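You operate a simulated robot arm through the tools that you are given. There is no shell and no other tool. Be economical: measure what you need, move in short steps, check, and stop when the job is done.

Carry out the task below with a simulated robot arm. There is one attempt and no reset: what you move stays moved.

TASK
Push the press slide shut.

It is judged by the outcome, as a careful person would: the job done as asked, and still so three seconds after it is handed in. It fails if anything else is knocked over, pushed out of place, dropped, spilled or broken.

THE ROBOT
A 7-joint arm with a two-finger parallel gripper, fixed in place. Base frame: the origin is at the foot of the arm, x ahead of it, y to its left, z up; the work surface is at about z = 3. Lengths are in mm, angles in rad, forces in N, time in s.
With the tool pointing down near the work surface it reaches from about 240 to 620 mm from the base axis. Its first joint turns from -1.152 to 1.152 rad. Payload 2.6 kg.
Tool frame: the origin (TCP) lies between the finger pads and is the grasp point; the fingertips stand 30 mm ahead of it; z points along the fingers, y is the line along which they close. The gripper opens to 94 mm. The fingers are 28 mm wide and 10 mm thick; the gripper's body (50 by 96 mm) begins 55 mm behind the TCP.
Orientation is that of the tool frame in the base frame, as [roll, pitch, yaw] about the fixed x, y, z axes, in that order (R = Rz(yaw) Ry(pitch) Rx(roll)). With the fingers straight down and closing along the base's y, the tool's x points along the base's -x, its y along +y and its z along -z.

THE INTERFACE
- The arm moves only by the tool arm_command. Its arguments are lists of equal length, an entry for each row: "xyz": the shift along the base's x, y, z in mm, a list of three; "rot": the turn, a rotation vector about the base's x, y, z in rad, a list of three; "fingers": the gripper command, from -1 (fully open) to 1 (shut), values between in proportion. In form: {"xyz": [[tx, ty, tz], ...], "rot": [[wx, wy, wz], ...], "fingers": [fingers, ...]}. A call has 1 to 8 rows; each row is the pose to reach, as a shift and turn from the pose commanded when the call began. A row lasts 0.2 s, in which the tool goes at most 50 mm and 0.15 rad; a call with a longer step from one row to the next is refused whole, and so is a gripper value outside its range. A pose out of reach is approached as far as the arm can. The call stops where the force on the tool passes 40 N (or 10 N more than at its start, if that is more) or the arm is blocked; 0.2 s more then pass. The fingers move at their own pace (about 72 mm/s each) and stop on an object; they squeeze with about 23 N. The grip force told is the motor's: it shows also when the fingers shut on nothing. Time passes only in rows, and 0.2 s behind the last, so rows that repeat a pose let the fingers close. It gives the time, the measured TCP pose, the force on the tool (base axes), the opening and the grip force at its end, in the units of the frame above (readings bear some noise), and new pictures: "show" is both (left out), scene, wrist or none.
- Cameras (640 x 400 px; columns grow to the right, rows downward): "scene" is fixed at [43, 434.6, 575]; the picture's right is [-0.72, -0.70, 0.00], its down [-0.33, 0.34, -0.88] and it looks along [0.61, -0.63, -0.48] (base axes); focal length 361 px, centre (320, 200). "wrist" rides on the gripper at [-37, 0, -58] in the tool frame; the picture's right is [0.00, -1.00, 0.00], its down [0.97, 0.00, -0.24] and it looks along [0.24, 0.00, 0.97] (tool axes); focal length 218 px, centre (320, 200).
- measure_at(camera, pixels): for up to 12 pixels [column, row] of the newest picture of that camera ("zoom" is the newest enlarged one), the place [x, y, z] in the base frame of the surface seen there, good to about 2 mm. No time passes.
- inspect(camera, box): a new picture of the part [left, top, right, bottom] of that camera's present view, enlarged. No time passes.
- sign_off(): hands the job in; it is judged then, once.

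Work in short steps. Measure before you move; look again where a grasp or a placing could have gone wrong, and mend it. You have 60 turns and 120 pictures in all, the two below and enlarged ones among them. Open the gripper and draw the arm clear of the work before you hand the job in, unless the task says otherwise; then end with one line.

The tools are called by a JSON object that holds its "api" and its "payload". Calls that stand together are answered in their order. arm_command: Moves the arm, as the interface text tells. Its arguments: {"type":"object","properties":{"xyz":{"type":"array","items":{"type":"array","items":{"type":"number"}}},"rot":{"type":"array","items":{"type":"array","items":{"type":"number"}}},"fingers":{"type":"array","items":{"type":"number"}},"show":{"type":"string","enum":["both","scene","wrist","none"]}},"required":["xyz","rot","fingers"]} The other tools are called the same way: measure_at (camera, pixels) gives the place of the surface under pixels of a picture; inspect (camera, box) takes an enlarged picture of a part of a camera's view; sign_off () hands the job in.

At the start:

```text
t: 0.0
tool_pos: [406.3, -81.6, 248.3]
ee_rot: [3.14, -0.001, -3.141]
wrist_force: [-0.2, -0.1, -0.8]
gripper_width: 93.9
grasp_force: 0.1
```

scene: 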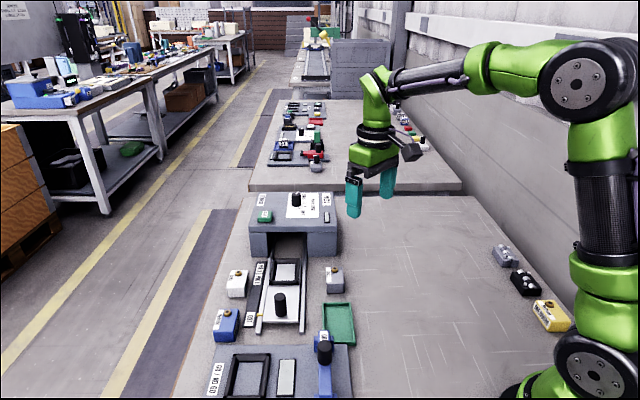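
wrist: 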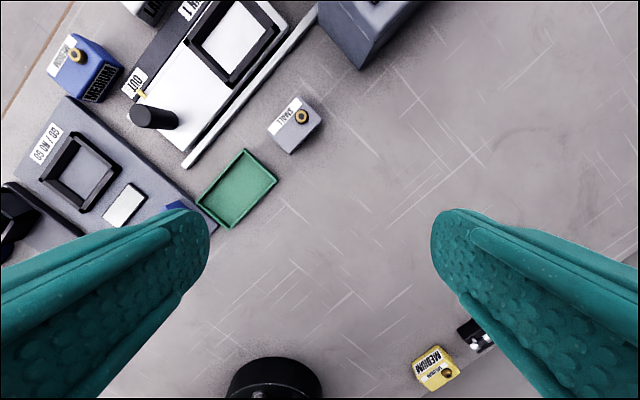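

The slide with its black knob (scene ~280,303) sits on rails leading into the press housing (~295,225). I look closer and measure.

{"api": "inspect", "payload": {"camera": "scene", "box": [200, 180, 370, 400]}}

{"api": "measure_at", "payload": {"camera": "scene", "pixels": [[280, 295], [280, 310], [287, 272], [259, 332], [301, 331], [274, 235], [306, 236], [295, 210], [335, 275], [236, 280], [324, 345], [340, 322]]}}

```text
1.82 times, centred on (285, 290) of scene
```

zoom: 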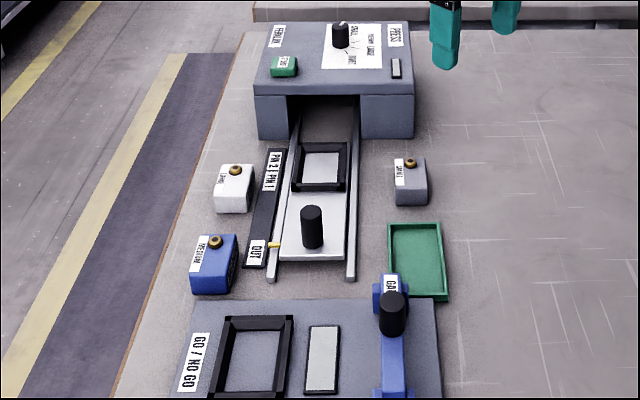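

```text
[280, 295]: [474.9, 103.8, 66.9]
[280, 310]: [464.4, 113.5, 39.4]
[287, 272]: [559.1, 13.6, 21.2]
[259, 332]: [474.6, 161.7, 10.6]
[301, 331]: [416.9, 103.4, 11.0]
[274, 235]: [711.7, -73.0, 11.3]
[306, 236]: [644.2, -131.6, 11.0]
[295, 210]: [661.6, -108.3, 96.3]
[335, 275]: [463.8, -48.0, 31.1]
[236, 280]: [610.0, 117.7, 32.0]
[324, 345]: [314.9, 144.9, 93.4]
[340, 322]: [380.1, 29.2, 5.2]
```

The slide's pointer is at "OUT" on the strip. I'll zoom in to read the strip and measure the housing's front.

{"api": "inspect", "payload": {"camera": "scene", "box": [230, 245, 330, 340]}}

{"api": "inspect", "payload": {"camera": "scene", "box": [240, 185, 345, 265]}}

{"api": "measure_at", "payload": {"camera": "scene", "pixels": [[268, 243], [326, 243], [268, 234], [295, 232], [273, 262], [298, 262], [275, 320], [303, 322], [275, 312], [268, 270], [249, 320], [266, 313]]}}

```text
4.21 times, centred on (280, 292) of scene
```

zoom: 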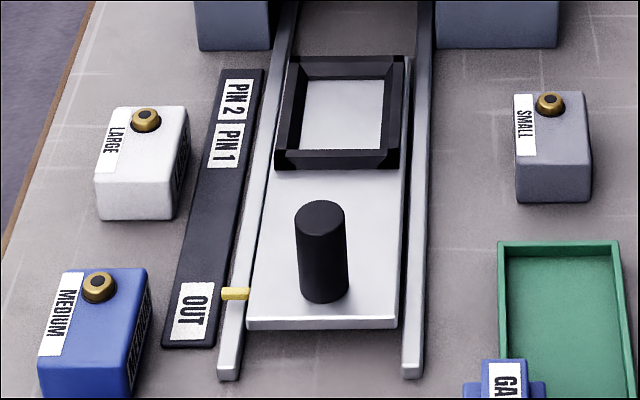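

```text
5.00 times, centred on (292, 225) of scene
```

zoom: 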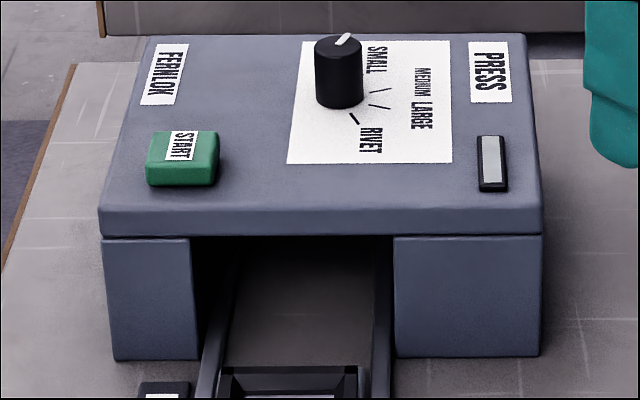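

```text
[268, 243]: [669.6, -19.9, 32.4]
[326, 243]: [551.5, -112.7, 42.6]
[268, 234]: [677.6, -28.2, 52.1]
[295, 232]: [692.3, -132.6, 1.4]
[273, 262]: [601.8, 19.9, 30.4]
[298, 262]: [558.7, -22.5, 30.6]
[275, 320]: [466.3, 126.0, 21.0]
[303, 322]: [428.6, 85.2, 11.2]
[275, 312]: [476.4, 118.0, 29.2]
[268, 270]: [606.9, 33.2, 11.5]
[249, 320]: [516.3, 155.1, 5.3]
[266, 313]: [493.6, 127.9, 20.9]
```

I'll zoom in on the knob to get its centre, and the strip marks' positions.

{"api": "inspect", "payload": {"camera": "scene", "box": [230, 245, 330, 340]}}

{"api": "measure_at", "payload": {"camera": "zoom", "pixels": [[321, 205], [321, 230], [303, 217], [340, 217], [323, 270], [235, 294], [198, 310], [225, 150], [237, 98], [283, 150], [230, 330], [411, 360]]}}

```text
4.21 times, centred on (280, 292) of scene
```

zoom: 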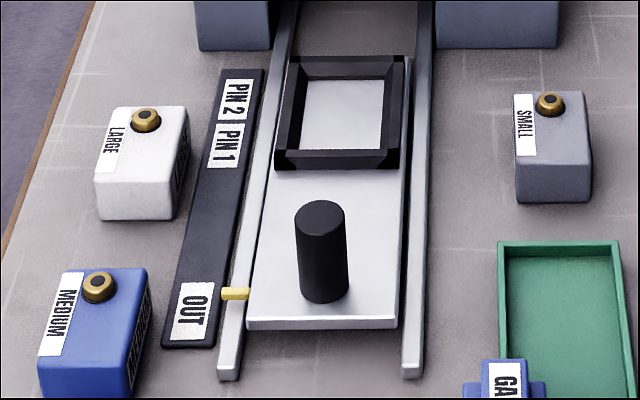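

```text
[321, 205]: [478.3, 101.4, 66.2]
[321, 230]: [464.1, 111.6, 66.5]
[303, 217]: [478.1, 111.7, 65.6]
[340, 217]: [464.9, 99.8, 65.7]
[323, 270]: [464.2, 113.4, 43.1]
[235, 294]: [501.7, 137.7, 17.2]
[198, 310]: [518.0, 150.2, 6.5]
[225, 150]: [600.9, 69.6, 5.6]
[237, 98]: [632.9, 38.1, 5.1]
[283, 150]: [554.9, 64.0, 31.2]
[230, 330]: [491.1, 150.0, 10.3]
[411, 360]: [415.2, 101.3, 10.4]
```

The knob's centre is about (471, 106), top z 66; the slide runs along (0.716, -0.698). I close the fingers, turn 0.80 rad and move high, behind the knob.

{"api": "arm_command", "payload": {"xyz": [[6, 36, 0], [12, 72, 0], [18, 108, 0], [24, 144, 0], [30, 180, 0], [36.4, 215.5, 0], [36.4, 215.5, -40], [36.4, 215.5, -80]], "rot": [[0, 0, 0.135], [0, 0, 0.27], [0, 0, 0.405], [0, 0, 0.54], [0, 0, 0.675], [0, 0, 0.798], [0, 0, 0.798], [0, 0, 0.798]], "fingers": [1, 1, 1, 1, 1, 1, 1, 1]}}

```text
t: 1.8
tool_pos: [440.8, 136.7, 167.1]
ee_rot: [3.14, 0.0, -2.34]
wrist_force: [0.4, 0.0, 1.2]
gripper_width: 0.2
grasp_force: 23.6
```

scene: 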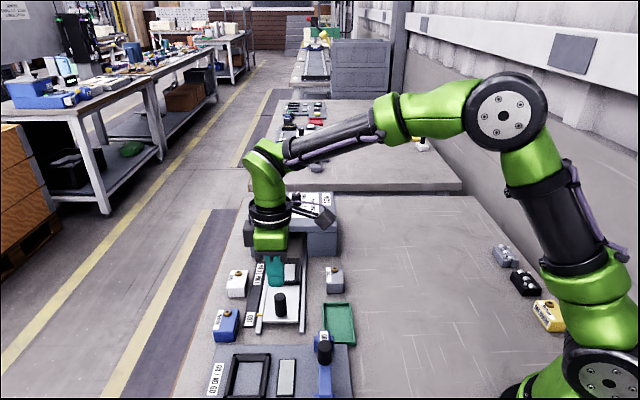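
wrist: 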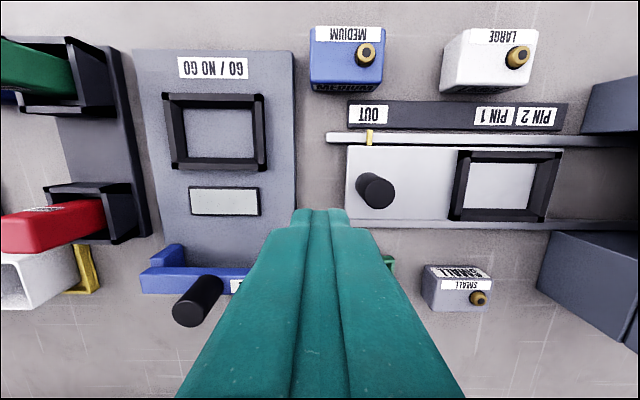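

The tool is behind the knob, above the gap between the slide and the gauge plate. I descend to TCP z ≈ 63.

{"api": "arm_command", "payload": {"xyz": [[0, 0, -40], [0, 0, -80], [0, 0, -104], [0, 0, -104]], "rot": [[0, 0, 0], [0, 0, 0], [0, 0, 0], [0, 0, 0]], "fingers": [1, 1, 1, 1]}}

```text
t: 2.8
tool_pos: [443.1, 135.1, 65.4]
ee_rot: [3.141, 0.0, -2.344]
wrist_force: [-0.2, -0.1, 0.6]
gripper_width: 0.0
grasp_force: 23.4
```

scene: 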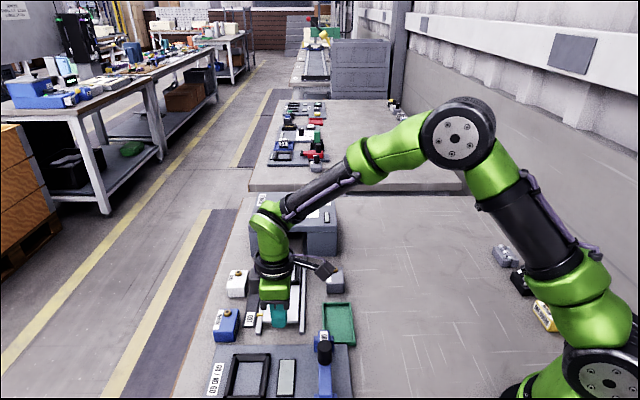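
wrist: 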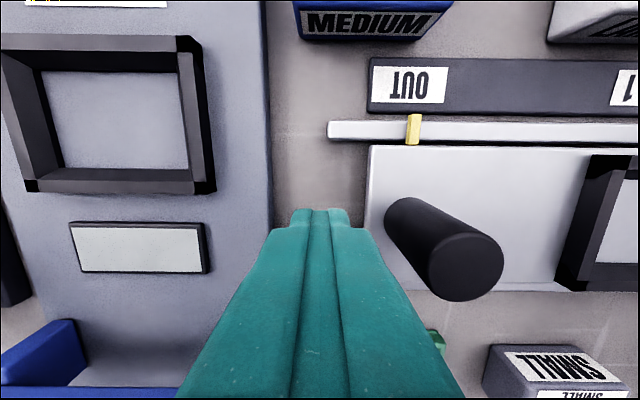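

Aligned with the knob and clear. I push slowly along the slide direction, 15 mm per row, for 105 mm.

{"api": "arm_command", "payload": {"xyz": [[10.7, -10.5, 0], [21.5, -20.9, 0], [32.2, -31.4, 0], [43, -41.9, 0], [53.7, -52.4, 0], [64.4, -62.8, 0], [75.2, -73.3, 0]], "rot": [[0, 0, 0], [0, 0, 0], [0, 0, 0], [0, 0, 0], [0, 0, 0], [0, 0, 0], [0, 0, 0]], "fingers": [1, 1, 1, 1, 1, 1, 1]}}

```text
t: 4.4
tool_pos: [517.6, 60.5, 62.9]
ee_rot: [-3.141, 0.0, -2.344]
wrist_force: [-1.0, 0.7, 0.8]
gripper_width: 0.0
grasp_force: 23.2
```

scene: 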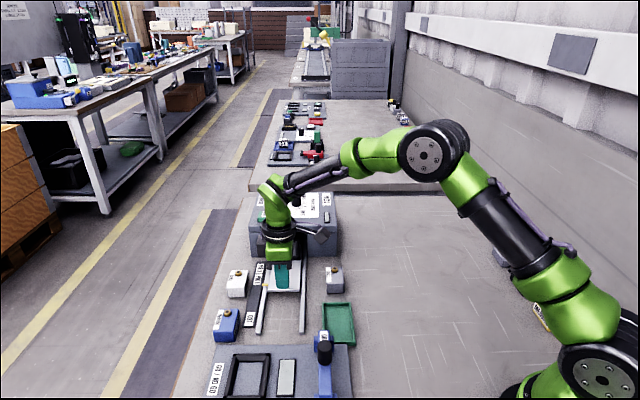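
wrist: 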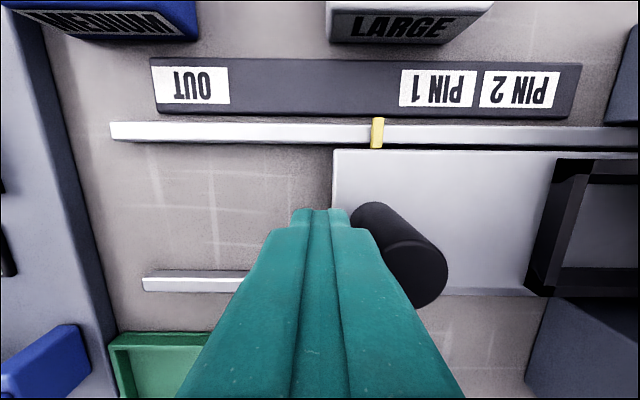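

The slide follows with ~1 N; the pointer is short of PIN 1. I continue 10 mm per row for 50 mm, watching for a stop.

{"api": "arm_command", "payload": {"xyz": [[7.2, -7, 0], [14.3, -14, 0], [21.5, -20.9, 0], [28.6, -27.9, 0], [35.8, -34.9, 0]], "rot": [[0, 0, 0], [0, 0, 0], [0, 0, 0], [0, 0, 0], [0, 0, 0]], "fingers": [1, 1, 1, 1, 1]}}

```text
t: 5.6
tool_pos: [553.3, 24.7, 63.2]
ee_rot: [-3.14, 0.0, -2.342]
wrist_force: [-0.6, 0.4, -1.1]
gripper_width: 0.0
grasp_force: 23.0
```

scene: 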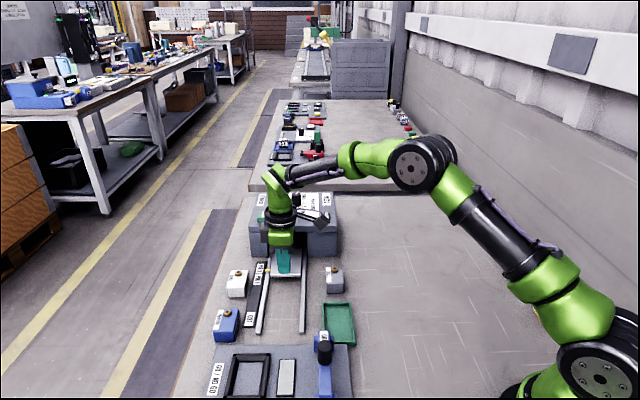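
wrist: 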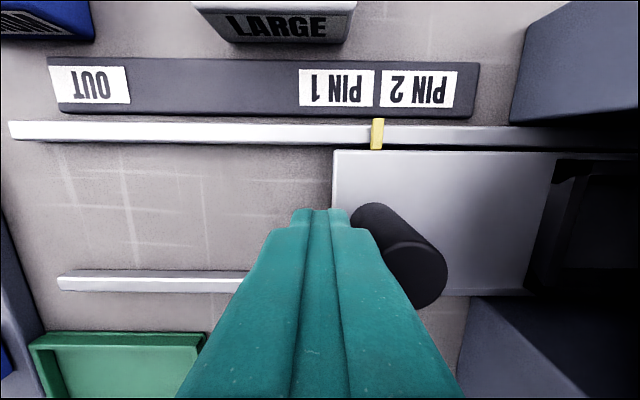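

The slide is past PIN 1 and heading toward PIN 2, still free. I continue at 6 mm per row until it reaches its stop.

{"api": "arm_command", "payload": {"xyz": [[4.3, -4.2, 0], [8.6, -8.4, 0], [12.9, -12.6, 0], [17.2, -16.8, 0], [21.5, -21, 0]], "rot": [[0, 0, 0], [0, 0, 0], [0, 0, 0], [0, 0, 0], [0, 0, 0]], "fingers": [1, 1, 1, 1, 1]}}

```text
t: 6.8
tool_pos: [570.1, 12.1, 62.2]
ee_rot: [3.119, -0.001, -2.347]
wrist_force: [-3.9, 1.4, 0.6]
gripper_width: 0.0
grasp_force: 23.3
stopped in row 5: the force on the tool passed its limit (the readings are from after the stop); the commanded pose is now the measured one
```

scene: 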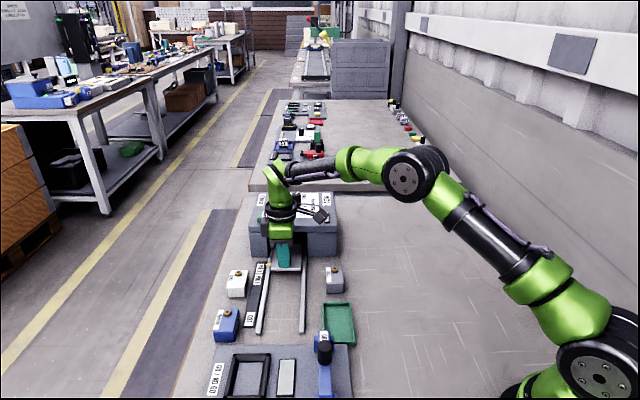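
wrist: 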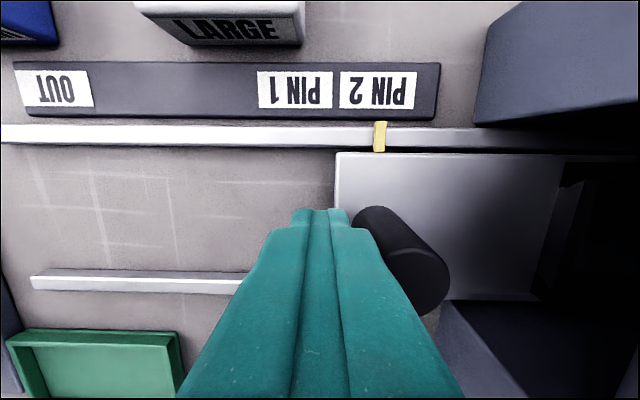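

The push stopped on force with the pointer beside PIN 2. I back off 30 mm, and check whether the slide stays and whether the stop was its own.

{"api": "arm_command", "payload": {"xyz": [[-10.7, 10.5, 0], [-21.5, 21, 0], [-21.5, 21, 0]], "rot": [[0, 0, 0], [0, 0, 0], [0, 0, 0]], "fingers": [1, 1, 1]}}

{"api": "inspect", "payload": {"camera": "scene", "box": [230, 190, 350, 290]}}

{"api": "inspect", "payload": {"camera": "wrist", "box": [240, 0, 640, 330]}}

```text
t: 7.6
tool_pos: [548.6, 34.4, 62.3]
ee_rot: [3.12, -0.003, -2.346]
wrist_force: [0.0, 0.9, 0.0]
gripper_width: 0.0
grasp_force: 23.5
```

scene: 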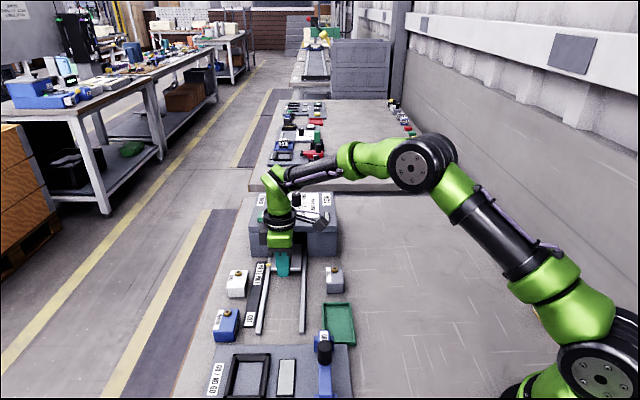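
wrist: 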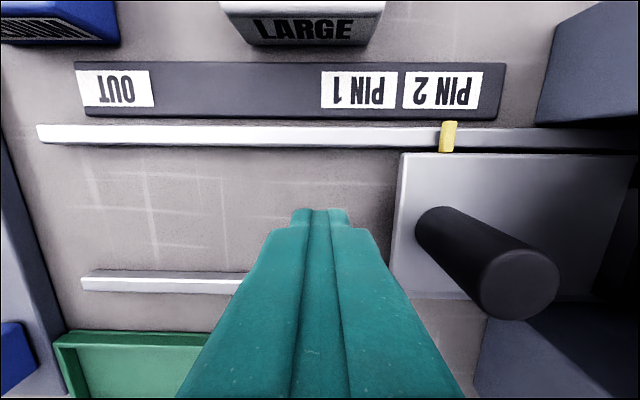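

```text
4.00 times, centred on (290, 240) of scene
```

zoom: 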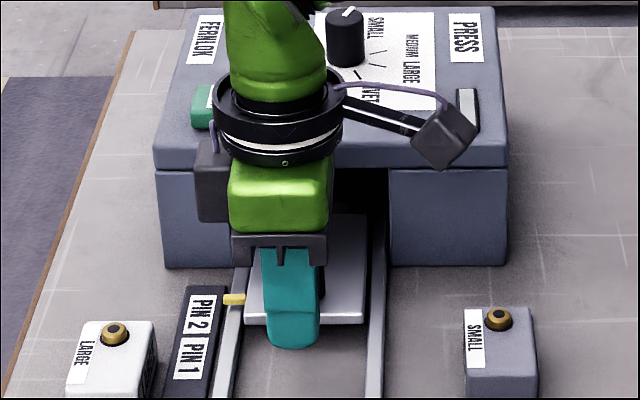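

```text
1.21 times, centred on (440, 165) of wrist
```

zoom: 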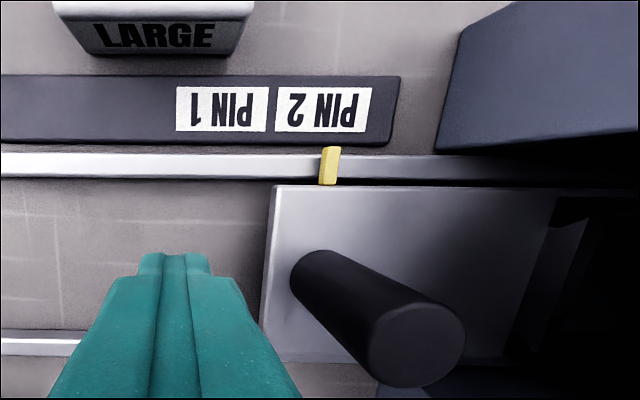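

The pointer now stands at PIN 2 and the slide stayed put. I retreat up and away for an unobstructed look.

{"api": "arm_command", "payload": {"xyz": [[-10, 10, 0], [-10, 10, 45], [-10, 10, 90], [-10, 10, 135], [-50, 10, 150], [-90, 0, 150], [-130, -20, 150], [-160, -50, 150]], "rot": [[0, 0, 0], [0, 0, 0], [0, 0, 0], [0, 0, 0], [0, 0, 0], [0, 0, 0], [0, 0, 0], [0, 0, 0]], "fingers": [1, 1, 1, 1, 1, 1, 1, 1]}}

{"api": "inspect", "payload": {"camera": "scene", "box": [230, 190, 350, 290]}}

```text
t: 9.4
tool_pos: [388.8, -16.0, 210.3]
ee_rot: [3.12, -0.001, -2.347]
wrist_force: [-0.3, 1.0, 0.6]
gripper_width: 0.2
grasp_force: 22.8
```

scene: 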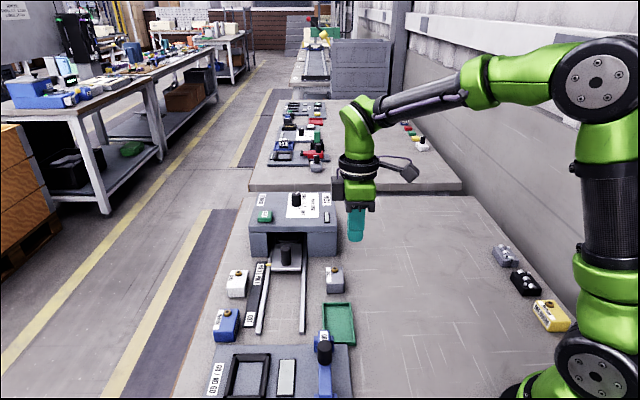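
wrist: 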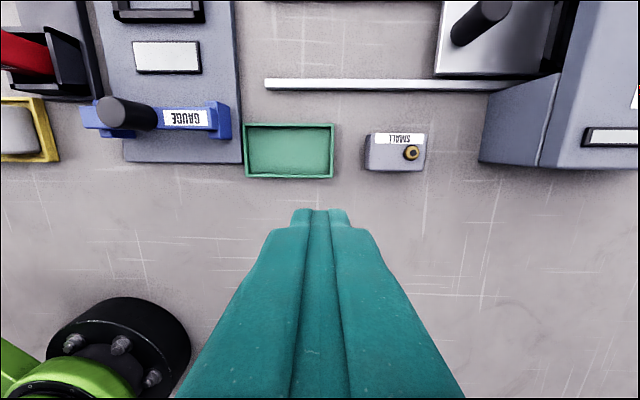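

```text
4.00 times, centred on (290, 240) of scene
```

zoom: 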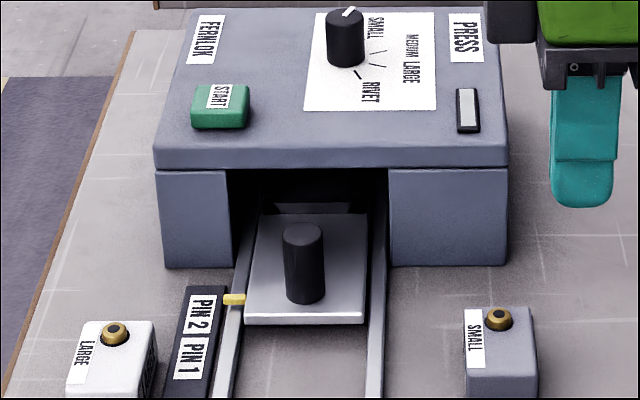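

Everything is in place. I measure the pointer, label and knob-to-housing gap to confirm it is on its stop.

{"api": "measure_at", "payload": {"camera": "zoom", "pixels": [[235, 299], [207, 291], [203, 316], [191, 358], [303, 228], [303, 245], [165, 260], [505, 260], [290, 150], [345, 60], [225, 90], [303, 207]]}}

```text
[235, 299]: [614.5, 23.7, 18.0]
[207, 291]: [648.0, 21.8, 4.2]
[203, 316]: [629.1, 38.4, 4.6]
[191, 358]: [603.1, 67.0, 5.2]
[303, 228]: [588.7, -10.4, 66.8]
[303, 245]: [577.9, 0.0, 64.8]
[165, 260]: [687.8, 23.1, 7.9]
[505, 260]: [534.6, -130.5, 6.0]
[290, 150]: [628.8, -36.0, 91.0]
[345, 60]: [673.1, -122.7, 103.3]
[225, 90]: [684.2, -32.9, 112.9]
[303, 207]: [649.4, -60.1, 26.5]
```

The pointer (s ≈ 423.5 mm) matches PIN 2's centre (423.7 mm), and the gripper was still ~28 mm short of the housing when it stopped, so the slide itself was on its stop. I open the gripper.

{"api": "arm_command", "payload": {"xyz": [[0, 0, 20], [0, 0, 40], [0, 0, 40], [0, 0, 40]], "rot": [[0, 0, 0], [0, 0, 0], [0, 0, 0], [0, 0, 0]], "fingers": [-1, -1, -1, -1], "show": "scene"}}

```text
t: 10.4
tool_pos: [388.9, -15.7, 252.8]
ee_rot: [3.12, -0.001, -2.345]
wrist_force: [-0.1, -0.3, -0.5]
gripper_width: 93.9
grasp_force: 0.1
```

scene: 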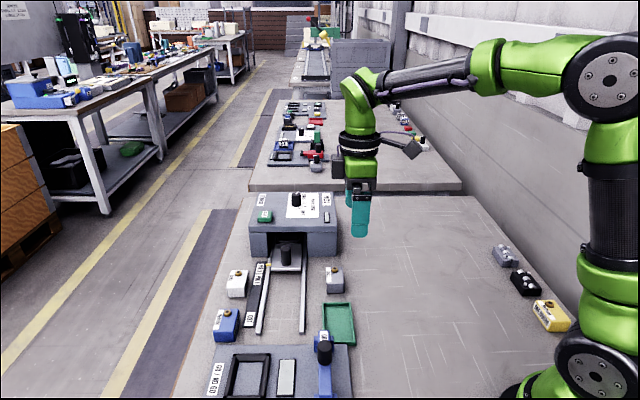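

The slide is still in, the gripper is open and clear, so I hand the job in.

{"api": "sign_off", "payload": {}}

```text
The job is handed in.
```

The press slide is pushed in to its stop, with its pointer level with the PIN 2 mark. Nothing else was moved, and the arm is clear with the gripper open.
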